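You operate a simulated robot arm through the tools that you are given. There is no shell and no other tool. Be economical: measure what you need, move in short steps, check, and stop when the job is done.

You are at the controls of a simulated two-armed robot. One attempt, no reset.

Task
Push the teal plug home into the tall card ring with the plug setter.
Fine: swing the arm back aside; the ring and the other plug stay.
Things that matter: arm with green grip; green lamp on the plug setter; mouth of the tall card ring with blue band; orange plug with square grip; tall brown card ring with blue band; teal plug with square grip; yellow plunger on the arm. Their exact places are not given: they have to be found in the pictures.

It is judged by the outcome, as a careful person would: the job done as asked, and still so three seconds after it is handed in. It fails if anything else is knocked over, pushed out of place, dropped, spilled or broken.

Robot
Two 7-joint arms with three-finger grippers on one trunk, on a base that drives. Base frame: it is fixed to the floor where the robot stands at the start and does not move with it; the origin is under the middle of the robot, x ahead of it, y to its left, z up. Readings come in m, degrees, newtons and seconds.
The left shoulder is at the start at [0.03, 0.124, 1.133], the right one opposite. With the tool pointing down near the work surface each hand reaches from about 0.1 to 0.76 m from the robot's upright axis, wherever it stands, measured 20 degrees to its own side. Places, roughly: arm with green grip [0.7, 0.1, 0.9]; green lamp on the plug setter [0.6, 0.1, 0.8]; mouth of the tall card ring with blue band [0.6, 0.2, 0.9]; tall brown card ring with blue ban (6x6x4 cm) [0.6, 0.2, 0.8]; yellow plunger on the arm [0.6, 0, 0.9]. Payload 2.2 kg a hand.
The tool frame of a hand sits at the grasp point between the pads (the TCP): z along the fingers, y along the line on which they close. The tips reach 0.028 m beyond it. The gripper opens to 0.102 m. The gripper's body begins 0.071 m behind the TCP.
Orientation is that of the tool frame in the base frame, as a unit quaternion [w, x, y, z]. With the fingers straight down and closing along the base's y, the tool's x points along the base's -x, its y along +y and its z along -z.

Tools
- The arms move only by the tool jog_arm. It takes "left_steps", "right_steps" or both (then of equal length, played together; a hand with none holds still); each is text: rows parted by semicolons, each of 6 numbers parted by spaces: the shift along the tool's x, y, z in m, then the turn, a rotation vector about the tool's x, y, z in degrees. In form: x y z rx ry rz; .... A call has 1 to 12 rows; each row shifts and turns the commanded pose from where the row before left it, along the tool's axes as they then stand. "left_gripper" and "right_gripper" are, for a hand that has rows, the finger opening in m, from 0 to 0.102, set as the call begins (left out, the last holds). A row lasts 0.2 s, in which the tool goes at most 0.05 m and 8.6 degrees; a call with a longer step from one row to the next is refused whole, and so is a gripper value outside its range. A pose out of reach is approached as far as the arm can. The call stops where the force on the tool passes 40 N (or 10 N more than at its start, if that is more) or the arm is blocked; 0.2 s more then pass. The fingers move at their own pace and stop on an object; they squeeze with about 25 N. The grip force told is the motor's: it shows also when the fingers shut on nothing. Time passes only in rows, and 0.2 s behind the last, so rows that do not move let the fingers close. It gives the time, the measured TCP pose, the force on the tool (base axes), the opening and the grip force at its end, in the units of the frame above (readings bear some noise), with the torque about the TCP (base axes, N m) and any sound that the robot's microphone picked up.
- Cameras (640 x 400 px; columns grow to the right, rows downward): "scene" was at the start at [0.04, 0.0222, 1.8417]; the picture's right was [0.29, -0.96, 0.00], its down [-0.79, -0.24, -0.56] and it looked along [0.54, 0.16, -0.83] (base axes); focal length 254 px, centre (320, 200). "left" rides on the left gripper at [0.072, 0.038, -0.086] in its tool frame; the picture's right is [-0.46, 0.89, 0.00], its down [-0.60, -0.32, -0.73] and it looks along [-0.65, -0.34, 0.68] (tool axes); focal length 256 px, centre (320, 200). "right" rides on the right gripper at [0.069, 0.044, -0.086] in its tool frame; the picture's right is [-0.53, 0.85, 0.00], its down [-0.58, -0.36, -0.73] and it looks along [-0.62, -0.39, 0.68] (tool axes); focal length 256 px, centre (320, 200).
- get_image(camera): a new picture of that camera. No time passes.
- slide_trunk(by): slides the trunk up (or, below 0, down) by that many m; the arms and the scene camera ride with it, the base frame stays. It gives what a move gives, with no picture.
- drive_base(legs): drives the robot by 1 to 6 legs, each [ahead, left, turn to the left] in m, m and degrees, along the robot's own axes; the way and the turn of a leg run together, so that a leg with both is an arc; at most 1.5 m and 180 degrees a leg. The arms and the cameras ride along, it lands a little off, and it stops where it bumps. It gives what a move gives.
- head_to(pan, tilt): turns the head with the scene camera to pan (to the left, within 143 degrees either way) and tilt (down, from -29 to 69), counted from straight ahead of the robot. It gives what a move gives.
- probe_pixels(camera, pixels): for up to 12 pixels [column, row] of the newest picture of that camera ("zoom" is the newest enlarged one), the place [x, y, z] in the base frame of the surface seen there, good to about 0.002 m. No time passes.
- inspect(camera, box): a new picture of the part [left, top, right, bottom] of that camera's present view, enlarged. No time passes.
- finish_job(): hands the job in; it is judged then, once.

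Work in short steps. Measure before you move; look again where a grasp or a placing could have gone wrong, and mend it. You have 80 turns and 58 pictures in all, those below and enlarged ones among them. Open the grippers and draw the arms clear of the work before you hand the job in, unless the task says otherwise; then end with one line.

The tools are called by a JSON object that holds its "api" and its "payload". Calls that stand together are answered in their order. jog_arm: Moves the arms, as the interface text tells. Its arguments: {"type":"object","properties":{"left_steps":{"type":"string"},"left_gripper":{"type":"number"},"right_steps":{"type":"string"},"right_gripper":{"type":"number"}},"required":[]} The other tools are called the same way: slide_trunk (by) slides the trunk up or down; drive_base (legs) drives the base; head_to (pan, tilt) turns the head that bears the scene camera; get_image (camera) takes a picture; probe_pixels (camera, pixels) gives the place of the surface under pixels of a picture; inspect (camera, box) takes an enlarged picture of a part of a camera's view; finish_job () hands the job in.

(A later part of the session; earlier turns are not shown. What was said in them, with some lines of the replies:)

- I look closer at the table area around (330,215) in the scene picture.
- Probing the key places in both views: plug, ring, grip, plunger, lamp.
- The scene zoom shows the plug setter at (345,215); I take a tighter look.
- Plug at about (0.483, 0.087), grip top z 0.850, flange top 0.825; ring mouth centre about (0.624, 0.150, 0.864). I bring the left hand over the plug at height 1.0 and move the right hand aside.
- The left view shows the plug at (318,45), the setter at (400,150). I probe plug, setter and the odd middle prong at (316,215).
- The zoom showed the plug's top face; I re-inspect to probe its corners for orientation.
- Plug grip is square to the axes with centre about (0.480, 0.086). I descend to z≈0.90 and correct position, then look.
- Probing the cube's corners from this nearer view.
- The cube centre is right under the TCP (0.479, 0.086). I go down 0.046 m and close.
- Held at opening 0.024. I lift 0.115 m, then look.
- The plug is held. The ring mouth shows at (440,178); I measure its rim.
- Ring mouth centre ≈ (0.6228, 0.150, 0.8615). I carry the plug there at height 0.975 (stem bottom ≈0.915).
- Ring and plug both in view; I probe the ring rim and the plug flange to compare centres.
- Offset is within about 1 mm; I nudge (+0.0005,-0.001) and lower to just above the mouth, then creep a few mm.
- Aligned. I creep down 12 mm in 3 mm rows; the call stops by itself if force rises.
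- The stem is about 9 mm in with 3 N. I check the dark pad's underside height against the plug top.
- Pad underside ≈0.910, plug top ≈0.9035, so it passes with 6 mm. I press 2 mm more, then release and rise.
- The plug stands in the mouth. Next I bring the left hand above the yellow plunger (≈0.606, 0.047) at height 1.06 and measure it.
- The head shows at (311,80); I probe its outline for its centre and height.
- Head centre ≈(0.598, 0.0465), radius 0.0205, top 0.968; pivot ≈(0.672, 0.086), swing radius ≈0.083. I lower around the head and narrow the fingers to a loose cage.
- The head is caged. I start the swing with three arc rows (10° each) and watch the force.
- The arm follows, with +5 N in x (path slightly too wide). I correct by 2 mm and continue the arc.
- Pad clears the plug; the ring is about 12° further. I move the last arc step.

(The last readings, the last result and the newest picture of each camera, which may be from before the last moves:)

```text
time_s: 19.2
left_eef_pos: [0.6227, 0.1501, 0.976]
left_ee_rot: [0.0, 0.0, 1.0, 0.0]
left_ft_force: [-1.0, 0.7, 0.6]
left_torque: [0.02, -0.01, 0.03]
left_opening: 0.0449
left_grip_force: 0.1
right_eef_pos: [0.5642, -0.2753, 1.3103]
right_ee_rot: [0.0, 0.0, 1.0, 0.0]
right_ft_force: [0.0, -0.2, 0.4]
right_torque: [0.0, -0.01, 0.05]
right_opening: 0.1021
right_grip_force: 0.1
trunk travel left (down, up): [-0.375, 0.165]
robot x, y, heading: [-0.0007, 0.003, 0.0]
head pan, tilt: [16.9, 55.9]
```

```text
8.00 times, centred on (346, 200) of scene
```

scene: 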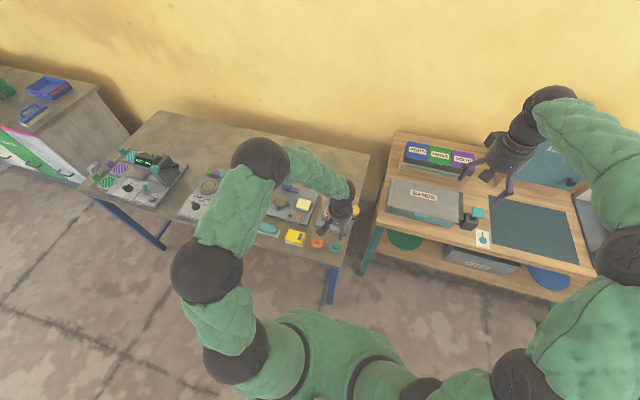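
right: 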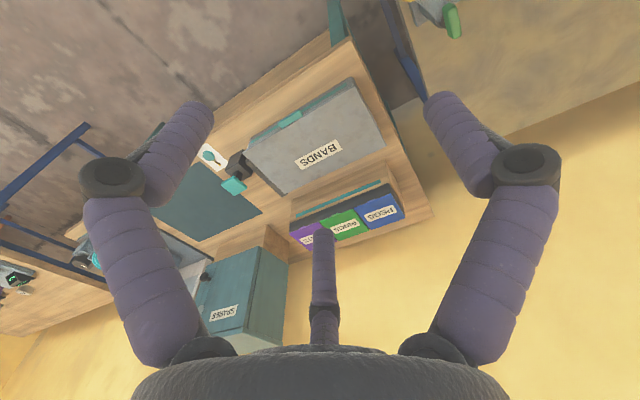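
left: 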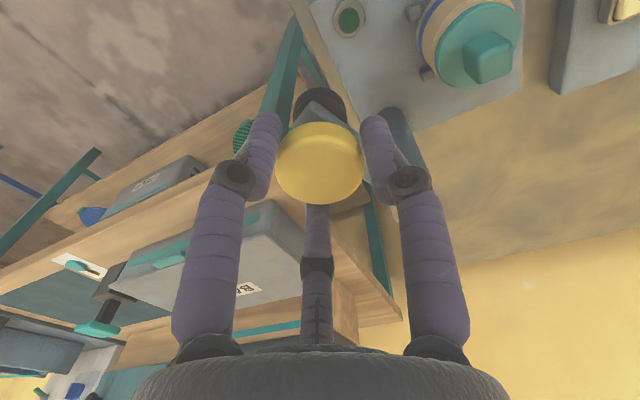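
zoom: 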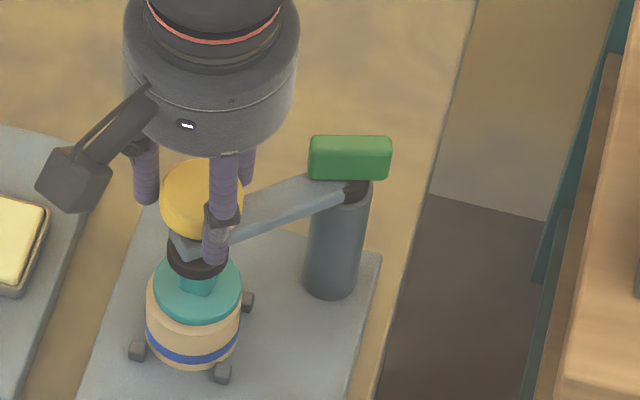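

Plunger is over the plug. I open, rise above the head, close the fingers, and check alignment before pressing.

{"api": "jog_arm", "payload": {"left_steps": "0 0 0 0 0 0;0 0 0 0 0 0;0 0 -0.03 0 0 0;0 0 -0.03 0 0 0;0 0 0 0 0 0", "left_gripper": 0.06}}

{"api": "jog_arm", "payload": {"left_steps": "0 0 0 0 0 0;0 0 0 0 0 0;0 0 0 0 0 0", "left_gripper": 0}}

{"api": "get_image", "payload": {"camera": "left"}}

{"api": "inspect", "payload": {"camera": "scene", "box": [306, 175, 386, 225]}}

```text
time_s: 20.4
left_eef_pos: [0.6233, 0.1513, 1.0345]
left_ee_rot: [0.0, 0.0, 1.0, 0.0]
left_ft_force: [0.1, 0.0, 0.6]
left_torque: [0.02, 0.01, -0.01]
left_opening: 0.0602
left_grip_force: 0.1
right_eef_pos: [0.5659, -0.2749, 1.3095]
right_ee_rot: [0.0, 0.0, 1.0, -0.001]
right_ft_force: [0.6, 0.0, -1.1]
right_torque: [0.02, 0.02, -0.01]
right_opening: 0.1018
right_grip_force: 0.1
trunk travel left (down, up): [-0.375, 0.165]
robot x, y, heading: [-0.0012, 0.0007, -0.1]
head pan, tilt: [16.9, 55.9]
```

```text
time_s: 21.2
left_eef_pos: [0.6231, 0.1501, 1.0356]
left_ee_rot: [0.0, 0.001, 1.0, 0.0]
left_ft_force: [-0.7, -0.1, 0.2]
left_torque: [0.02, -0.01, 0.0]
left_opening: 0.0022
left_grip_force: 25.2
right_eef_pos: [0.5648, -0.2744, 1.3088]
right_ee_rot: [0.001, 0.0, 1.0, 0.0]
right_ft_force: [0.7, -0.2, -0.2]
right_torque: [0.01, -0.01, -0.02]
right_opening: 0.1019
right_grip_force: 0.0
trunk travel left (down, up): [-0.375, 0.165]
robot x, y, heading: [0.0026, -0.003, 0.0]
head pan, tilt: [16.9, 55.9]
```

```text
20 pictures are left
```

left: 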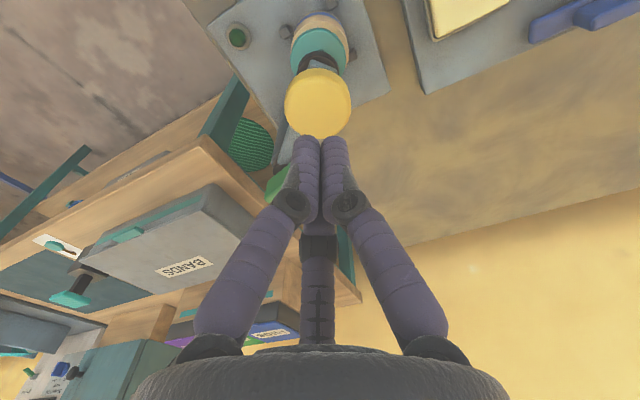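

```text
8.00 times, centred on (346, 200) of scene
```

zoom: 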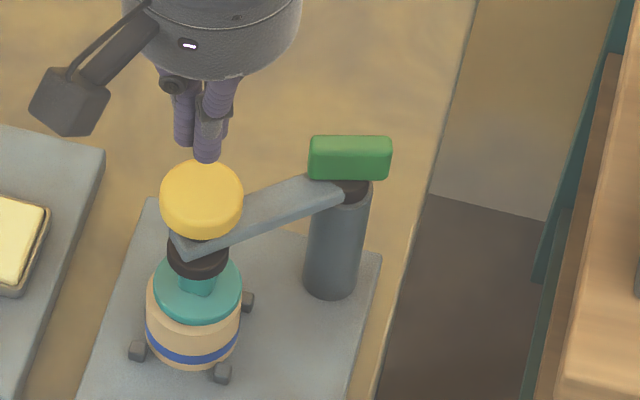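

Probing the head outline for centring over the ring (0.6225, 0.150).

{"api": "probe_pixels", "payload": {"camera": "left", "pixels": [[287, 100], [349, 102], [318, 75], [317, 133], [318, 105], [297, 80], [340, 82]]}}

```text
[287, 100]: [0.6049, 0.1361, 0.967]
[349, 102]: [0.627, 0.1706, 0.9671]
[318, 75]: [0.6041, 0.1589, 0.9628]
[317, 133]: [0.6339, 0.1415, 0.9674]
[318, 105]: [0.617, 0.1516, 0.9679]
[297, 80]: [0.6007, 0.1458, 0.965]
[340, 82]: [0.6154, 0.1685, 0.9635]
```

Aligned along the swing direction (columns 318 for both head and plug). I shift 2 mm and press down on the head slowly.

{"api": "jog_arm", "payload": {"left_steps": "0.002 0.0005 0.015 0 0 0;0 0 0.015 0 0 0;0 0 0.006 0 0 0;0 0 0.004 0 0 0;0 0 0.004 0 0 0;0 0 0.003 0 0 0;0 0 0.003 0 0 0;0 0 0 0 0 0"}}

{"api": "inspect", "payload": {"camera": "scene", "box": [306, 175, 386, 225]}}

```text
time_s: 23.0
left_eef_pos: [0.6215, 0.1508, 0.9893]
left_ee_rot: [0.004, 0.001, 1.0, -0.001]
left_ft_force: [-4.9, 0.1, 21.6]
left_torque: [0.01, 0.2, -0.22]
left_opening: 0.0062
left_grip_force: 31.6
right_eef_pos: [0.5622, -0.2751, 1.3098]
right_ee_rot: [0.001, 0.0, 1.0, -0.001]
right_ft_force: [1.0, -0.1, -0.4]
right_torque: [-0.01, 0.02, 0.02]
right_opening: 0.102
right_grip_force: 0.1
trunk travel left (down, up): [-0.375, 0.165]
robot x, y, heading: [-0.0021, 0.0008, 0.0]
head pan, tilt: [16.9, 55.9]
```

```text
8.00 times, centred on (346, 200) of scene
```

zoom: 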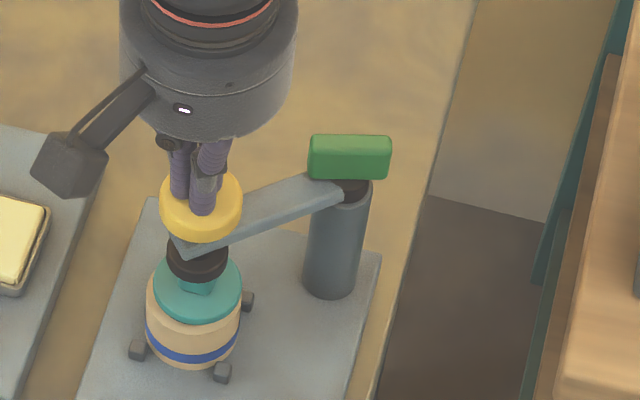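

Contact: 21.6 N, pad nearly on the plug. I keep pressing in small rows.

{"api": "jog_arm", "payload": {"left_steps": "0 0 0.003 0 0 0;0 0 0.003 0 0 0;0 0 0.003 0 0 0;0 0 0.003 0 0 0;0 0 0 0 0 0"}}

{"api": "inspect", "payload": {"camera": "scene", "box": [306, 175, 386, 225]}}

```text
time_s: 23.5
left_eef_pos: [0.6244, 0.1511, 0.9859]
left_ee_rot: [0.005, -0.001, 1.0, 0.001]
left_ft_force: [0.5, -0.3, 1.3]
left_torque: [0.01, 0.02, 0.04]
left_opening: 0.002
left_grip_force: 31.4
right_eef_pos: [0.5646, -0.2748, 1.3101]
right_ee_rot: [-0.001, 0.0, 1.0, 0.0]
right_ft_force: [-0.3, 0.2, -0.6]
right_torque: [0.02, -0.02, 0.0]
right_opening: 0.1019
right_grip_force: 0.0
trunk travel left (down, up): [-0.375, 0.165]
robot x, y, heading: [0.0028, 0.0004, -0.1]
head pan, tilt: [16.9, 55.9]
stopped in row 2 (left hand): the force on the tool passed its limit at 43 N (the readings are from after the stop); the commanded pose is now the measured one
```

```text
8.00 times, centred on (346, 200) of scene
```

zoom: 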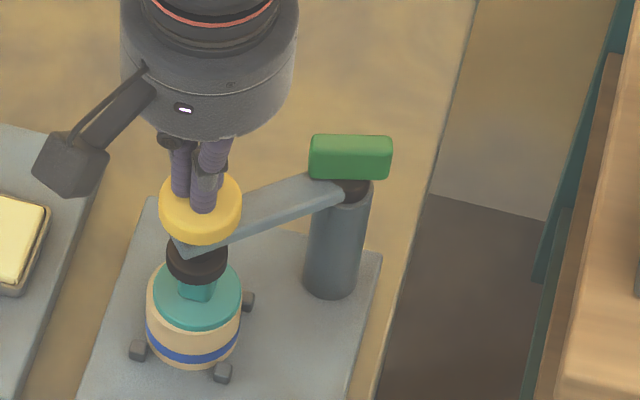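

The plug moved down some before the 43 N stop. I continue with 1 mm rows to keep the force lower.

{"api": "jog_arm", "payload": {"left_steps": "0 0 0.001 0 0 0;0 0 0.001 0 0 0;0 0 0.001 0 0 0;0 0 0.001 0 0 0;0 0 0.001 0 0 0;0 0 0.001 0 0 0;0 0 0.001 0 0 0;0 0 0.001 0 0 0;0 0 0.001 0 0 0;0 0 0.001 0 0 0"}}

{"api": "inspect", "payload": {"camera": "scene", "box": [306, 175, 386, 225]}}

```text
time_s: 25.7
left_eef_pos: [0.6239, 0.1513, 0.9819]
left_ee_rot: [0.008, -0.001, 1.0, 0.001]
left_ft_force: [-4.1, 1.6, 34.9]
left_torque: [0.09, 0.38, -0.23]
left_opening: 0.0062
left_grip_force: 31.6
right_eef_pos: [0.5619, -0.276, 1.3106]
right_ee_rot: [0.001, 0.001, 1.0, 0.0]
right_ft_force: [0.1, -0.2, 0.1]
right_torque: [-0.02, -0.02, -0.01]
right_opening: 0.102
right_grip_force: 0.0
trunk travel left (down, up): [-0.375, 0.165]
robot x, y, heading: [0.0009, 0.0026, 0.1]
head pan, tilt: [16.9, 55.9]
heard: click
```

```text
8.00 times, centred on (346, 200) of scene
```

zoom: 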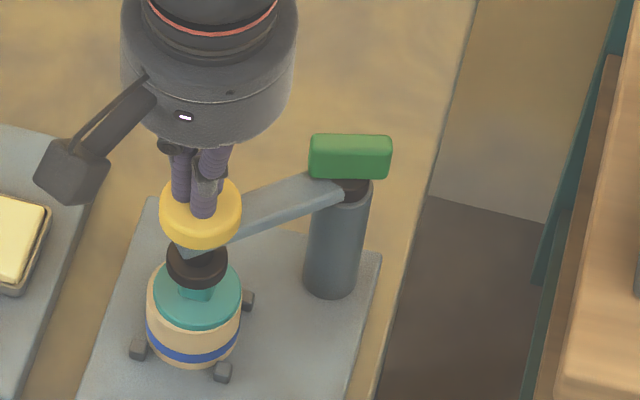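

A click was heard. I check the lamp and the flange gap.

{"api": "inspect", "payload": {"camera": "scene", "box": [316, 200, 372, 235]}}

{"api": "probe_pixels", "payload": {"camera": "zoom", "pixels": [[135, 145], [175, 175], [160, 180], [215, 170], [115, 150], [150, 195]]}}

```text
11.43 times, centred on (344, 218) of scene
```

zoom: 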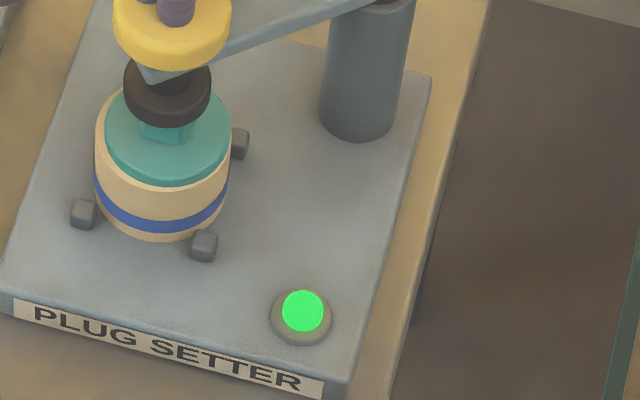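

```text
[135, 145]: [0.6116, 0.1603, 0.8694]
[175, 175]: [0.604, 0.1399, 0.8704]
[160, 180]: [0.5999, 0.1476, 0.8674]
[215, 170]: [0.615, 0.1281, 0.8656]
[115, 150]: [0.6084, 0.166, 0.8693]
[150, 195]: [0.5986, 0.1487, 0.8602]
```

Lamp lit and flange seated. I rise off the head, open the fingers and look.

{"api": "jog_arm", "payload": {"left_steps": "0 0 -0.005 0 0 0;0 0 -0.01 0 0 0;0 0 -0.02 0 0 0;0 0 -0.025 0 0 0;0 0 0 0 0 0"}}

{"api": "jog_arm", "payload": {"left_steps": "0 0 0 0 0 0;0 0 0 0 0 0;0 0 0 0 0 0", "left_gripper": 0.06}}

{"api": "get_image", "payload": {"camera": "left"}}

{"api": "inspect", "payload": {"camera": "scene", "box": [306, 175, 386, 235]}}

```text
time_s: 26.9
left_eef_pos: [0.6218, 0.1522, 1.0342]
left_ee_rot: [0.004, 0.001, 1.0, 0.0]
left_ft_force: [0.7, -0.6, -0.7]
left_torque: [-0.01, 0.0, 0.01]
left_opening: 0.0022
left_grip_force: 31.1
right_eef_pos: [0.5657, -0.2747, 1.3095]
right_ee_rot: [0.001, -0.001, 1.0, 0.0]
right_ft_force: [-0.7, 1.0, 0.2]
right_torque: [-0.02, 0.01, 0.04]
right_opening: 0.1017
right_grip_force: 0.1
trunk travel left (down, up): [-0.375, 0.165]
robot x, y, heading: [0.0013, 0.0003, -0.0]
head pan, tilt: [16.9, 55.9]
```

```text
time_s: 27.7
left_eef_pos: [0.6226, 0.1513, 1.0345]
left_ee_rot: [0.005, 0.0, 1.0, 0.0]
left_ft_force: [-0.2, -0.2, 0.0]
left_torque: [0.0, 0.0, 0.03]
left_opening: 0.0598
left_grip_force: 0.0
right_eef_pos: [0.565, -0.276, 1.3092]
right_ee_rot: [0.0, 0.0, 1.0, 0.0]
right_ft_force: [0.2, 0.0, 0.2]
right_torque: [0.0, -0.01, -0.01]
right_opening: 0.1019
right_grip_force: 0.0
trunk travel left (down, up): [-0.375, 0.165]
robot x, y, heading: [0.0018, 0.0002, -0.0]
head pan, tilt: [16.9, 55.9]
```

```text
14 pictures are left
```

left: 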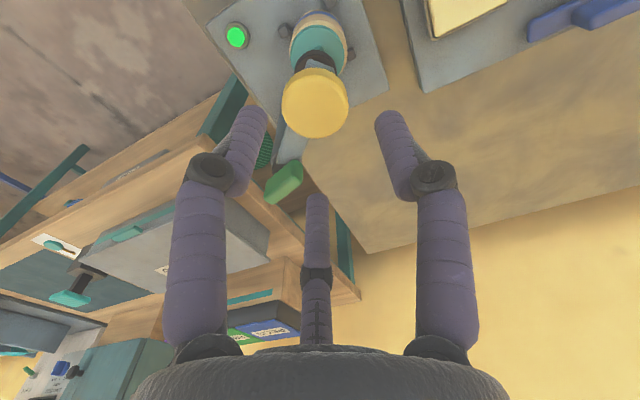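

```text
6.67 times, centred on (346, 205) of scene
```

zoom: 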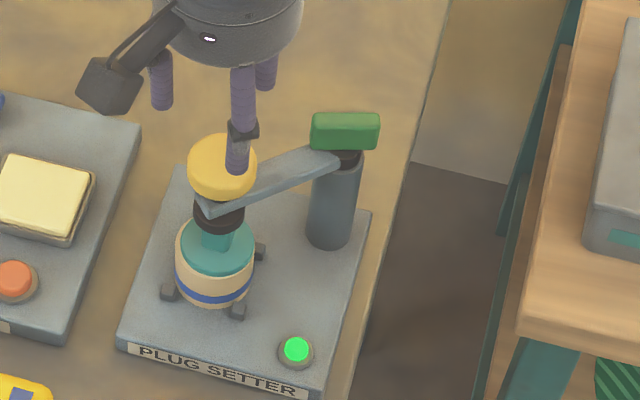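

Plunger sprang back up, plug seated, lamp stays lit. I lower around the head again and cage it.

{"api": "jog_arm", "payload": {"left_steps": "0.001 -0.001 0.02 0 0 0;0 0 0.02 0 0 0;0 0 0.02 0 0 0;0 0 0 0 0 0"}}

{"api": "jog_arm", "payload": {"left_steps": "0 0 0 0 0 0;0 0 0 0 0 0", "left_gripper": 0.045}}

{"api": "jog_arm", "payload": {"left_steps": "0.0104 -0.0097 0 0 0 0;0.0086 -0.0114 0 0 0 0;0.0065 -0.0128 0 0 0 0;0.0042 -0.0137 0 0 0 0;0 0 0 0 0 0"}}

{"api": "inspect", "payload": {"camera": "scene", "box": [306, 175, 386, 235]}}

```text
time_s: 28.7
left_eef_pos: [0.6207, 0.151, 0.9749]
left_ee_rot: [0.005, -0.002, 1.0, 0.0]
left_ft_force: [0.5, -0.3, 0.1]
left_torque: [0.04, 0.01, -0.01]
left_opening: 0.0601
left_grip_force: 0.0
right_eef_pos: [0.5628, -0.2761, 1.3101]
right_ee_rot: [0.0, 0.0, 1.0, 0.0]
right_ft_force: [-0.6, 0.7, -0.7]
right_torque: [-0.01, -0.01, -0.01]
right_opening: 0.102
right_grip_force: 0.1
trunk travel left (down, up): [-0.375, 0.165]
robot x, y, heading: [-0.0013, 0.003, 0.1]
head pan, tilt: [16.9, 55.9]
```

```text
time_s: 29.3
left_eef_pos: [0.6215, 0.1499, 0.9751]
left_ee_rot: [0.003, 0.0, 1.0, 0.0]
left_ft_force: [-0.2, 0.2, 0.3]
left_torque: [0.03, 0.01, -0.02]
left_opening: 0.045
left_grip_force: 0.2
right_eef_pos: [0.5656, -0.2741, 1.3091]
right_ee_rot: [0.0, -0.001, 1.0, 0.0]
right_ft_force: [-1.0, 0.1, -0.2]
right_torque: [0.02, 0.01, 0.03]
right_opening: 0.1023
right_grip_force: 0.1
trunk travel left (down, up): [-0.375, 0.165]
robot x, y, heading: [-0.0037, 0.0019, 0.1]
head pan, tilt: [16.9, 55.9]
```

```text
time_s: 30.5
left_eef_pos: [0.5927, 0.103, 0.9751]
left_ee_rot: [0.004, 0.0, 1.0, 0.0]
left_ft_force: [0.0, 0.5, -0.6]
left_torque: [-0.01, -0.03, 0.0]
left_opening: 0.0447
left_grip_force: 0.1
right_eef_pos: [0.5648, -0.2751, 1.3102]
right_ee_rot: [0.0, 0.0, 1.0, 0.0]
right_ft_force: [0.2, 0.1, 0.1]
right_torque: [-0.01, 0.0, -0.01]
right_opening: 0.102
right_grip_force: 0.1
trunk travel left (down, up): [-0.375, 0.165]
robot x, y, heading: [-0.0034, 0.0005, -0.2]
head pan, tilt: [16.9, 55.9]
```

```text
6.67 times, centred on (346, 205) of scene
```

zoom: 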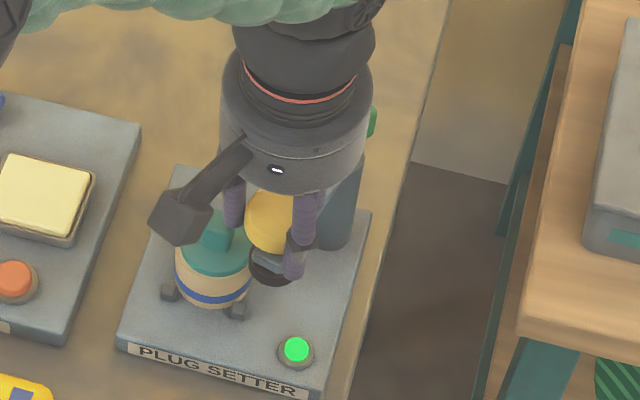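

The arm follows back with no force. I finish the arc.

{"api": "jog_arm", "payload": {"left_steps": "0.0018 -0.0141 0 0 0 0;-0.0008 -0.0143 0 0 0 0;-0.0032 -0.0139 0 0 0 0;-0.0056 -0.0132 0 0 0 0;-0.001 -0.002 0 0 0 0;0 0 0 0 0 0"}}

{"api": "jog_arm", "payload": {"left_steps": "0 0 0 0 0 0;0 0 0 0 0 0;0 0 -0.03 0 0 0;0 0 -0.04 0 0 0;0 0 -0.04 0 0 0;0 0 -0.04 0 0 0;0 0 0 0 0 0", "left_gripper": 0.065}}

{"api": "jog_arm", "payload": {"left_steps": "0.01 0.03 -0.015 0 0 0;0.01 0.035 -0.015 0 0 0;0.01 0.035 -0.015 0 0 0;0.01 0.035 -0.01 0 0 0;0.01 0.035 -0.01 0 0 0;0.01 0.035 -0.01 0 0 0;0.01 0.035 0 0 0 0;0.01 0.035 0 0 0 0;0 0 0 0 0 0"}}

{"api": "get_image", "payload": {"camera": "scene"}}

{"api": "inspect", "payload": {"camera": "scene", "box": [296, 180, 392, 255]}}

```text
time_s: 31.9
left_eef_pos: [0.602, 0.0454, 0.9771]
left_ee_rot: [0.003, -0.001, 1.0, -0.001]
left_ft_force: [-0.8, -1.2, 0.8]
left_torque: [-0.04, 0.03, 0.0]
left_opening: 0.0461
left_grip_force: 1.1
right_eef_pos: [0.5649, -0.2756, 1.3102]
right_ee_rot: [0.0, 0.0, 1.0, 0.0]
right_ft_force: [0.0, 0.1, -0.4]
right_torque: [0.01, -0.01, 0.04]
right_opening: 0.1021
right_grip_force: 0.0
trunk travel left (down, up): [-0.375, 0.165]
robot x, y, heading: [-0.002, 0.0014, 0.0]
head pan, tilt: [16.9, 55.9]
```

```text
time_s: 33.5
left_eef_pos: [0.6002, 0.0449, 1.1273]
left_ee_rot: [0.003, 0.0, 1.0, 0.0]
left_ft_force: [0.1, -0.5, 0.0]
left_torque: [-0.04, 0.04, 0.04]
left_opening: 0.0651
left_grip_force: 0.0
right_eef_pos: [0.5654, -0.2744, 1.31]
right_ee_rot: [-0.001, 0.0, 1.0, 0.0]
right_ft_force: [0.0, 0.2, -0.4]
right_torque: [-0.03, -0.01, 0.02]
right_opening: 0.1022
right_grip_force: 0.0
trunk travel left (down, up): [-0.375, 0.165]
robot x, y, heading: [-0.0027, -0.0005, 0.1]
head pan, tilt: [16.9, 55.9]
```

```text
time_s: 35.5
left_eef_pos: [0.5192, 0.3194, 1.2006]
left_ee_rot: [0.003, 0.0, 1.0, 0.0]
left_ft_force: [0.4, -0.3, 0.6]
left_torque: [0.06, 0.03, 0.01]
left_opening: 0.0648
left_grip_force: 0.0
right_eef_pos: [0.5647, -0.2763, 1.3085]
right_ee_rot: [0.0, 0.0, 1.0, 0.0]
right_ft_force: [-1.1, 0.3, -0.4]
right_torque: [0.02, 0.01, 0.02]
right_opening: 0.1021
right_grip_force: 0.2
trunk travel left (down, up): [-0.375, 0.165]
robot x, y, heading: [0.0006, 0.0032, 0.2]
head pan, tilt: [16.9, 55.9]
```

```text
11 pictures are left
```

scene: 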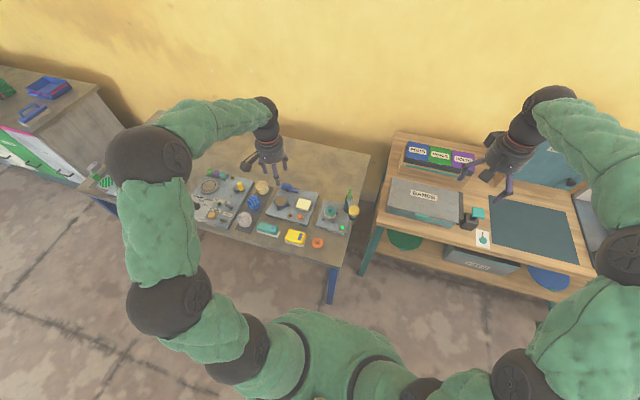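

```text
5.33 times, centred on (344, 218) of scene
```

zoom: 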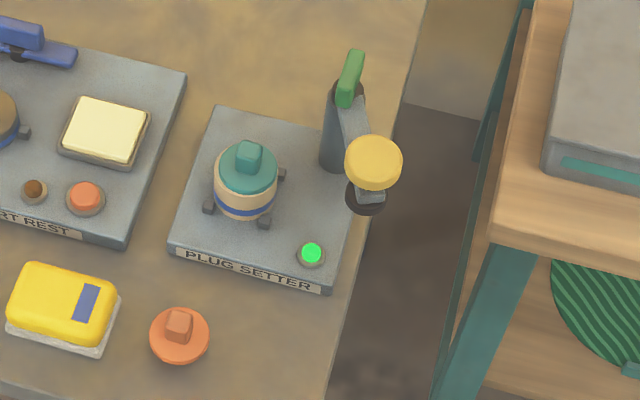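

The plug is seated, the lamp is green and the arm is swung back aside. The ring and orange plug are in place and the hands are clear, so I hand the job in.

{"api": "finish_job", "payload": {}}

```text
The job is handed in.
```

The teal plug is pushed home in the tall card ring (the setter clicked and its lamp is green), the setter's arm is swung back aside, and the ring and orange plug are where they were.
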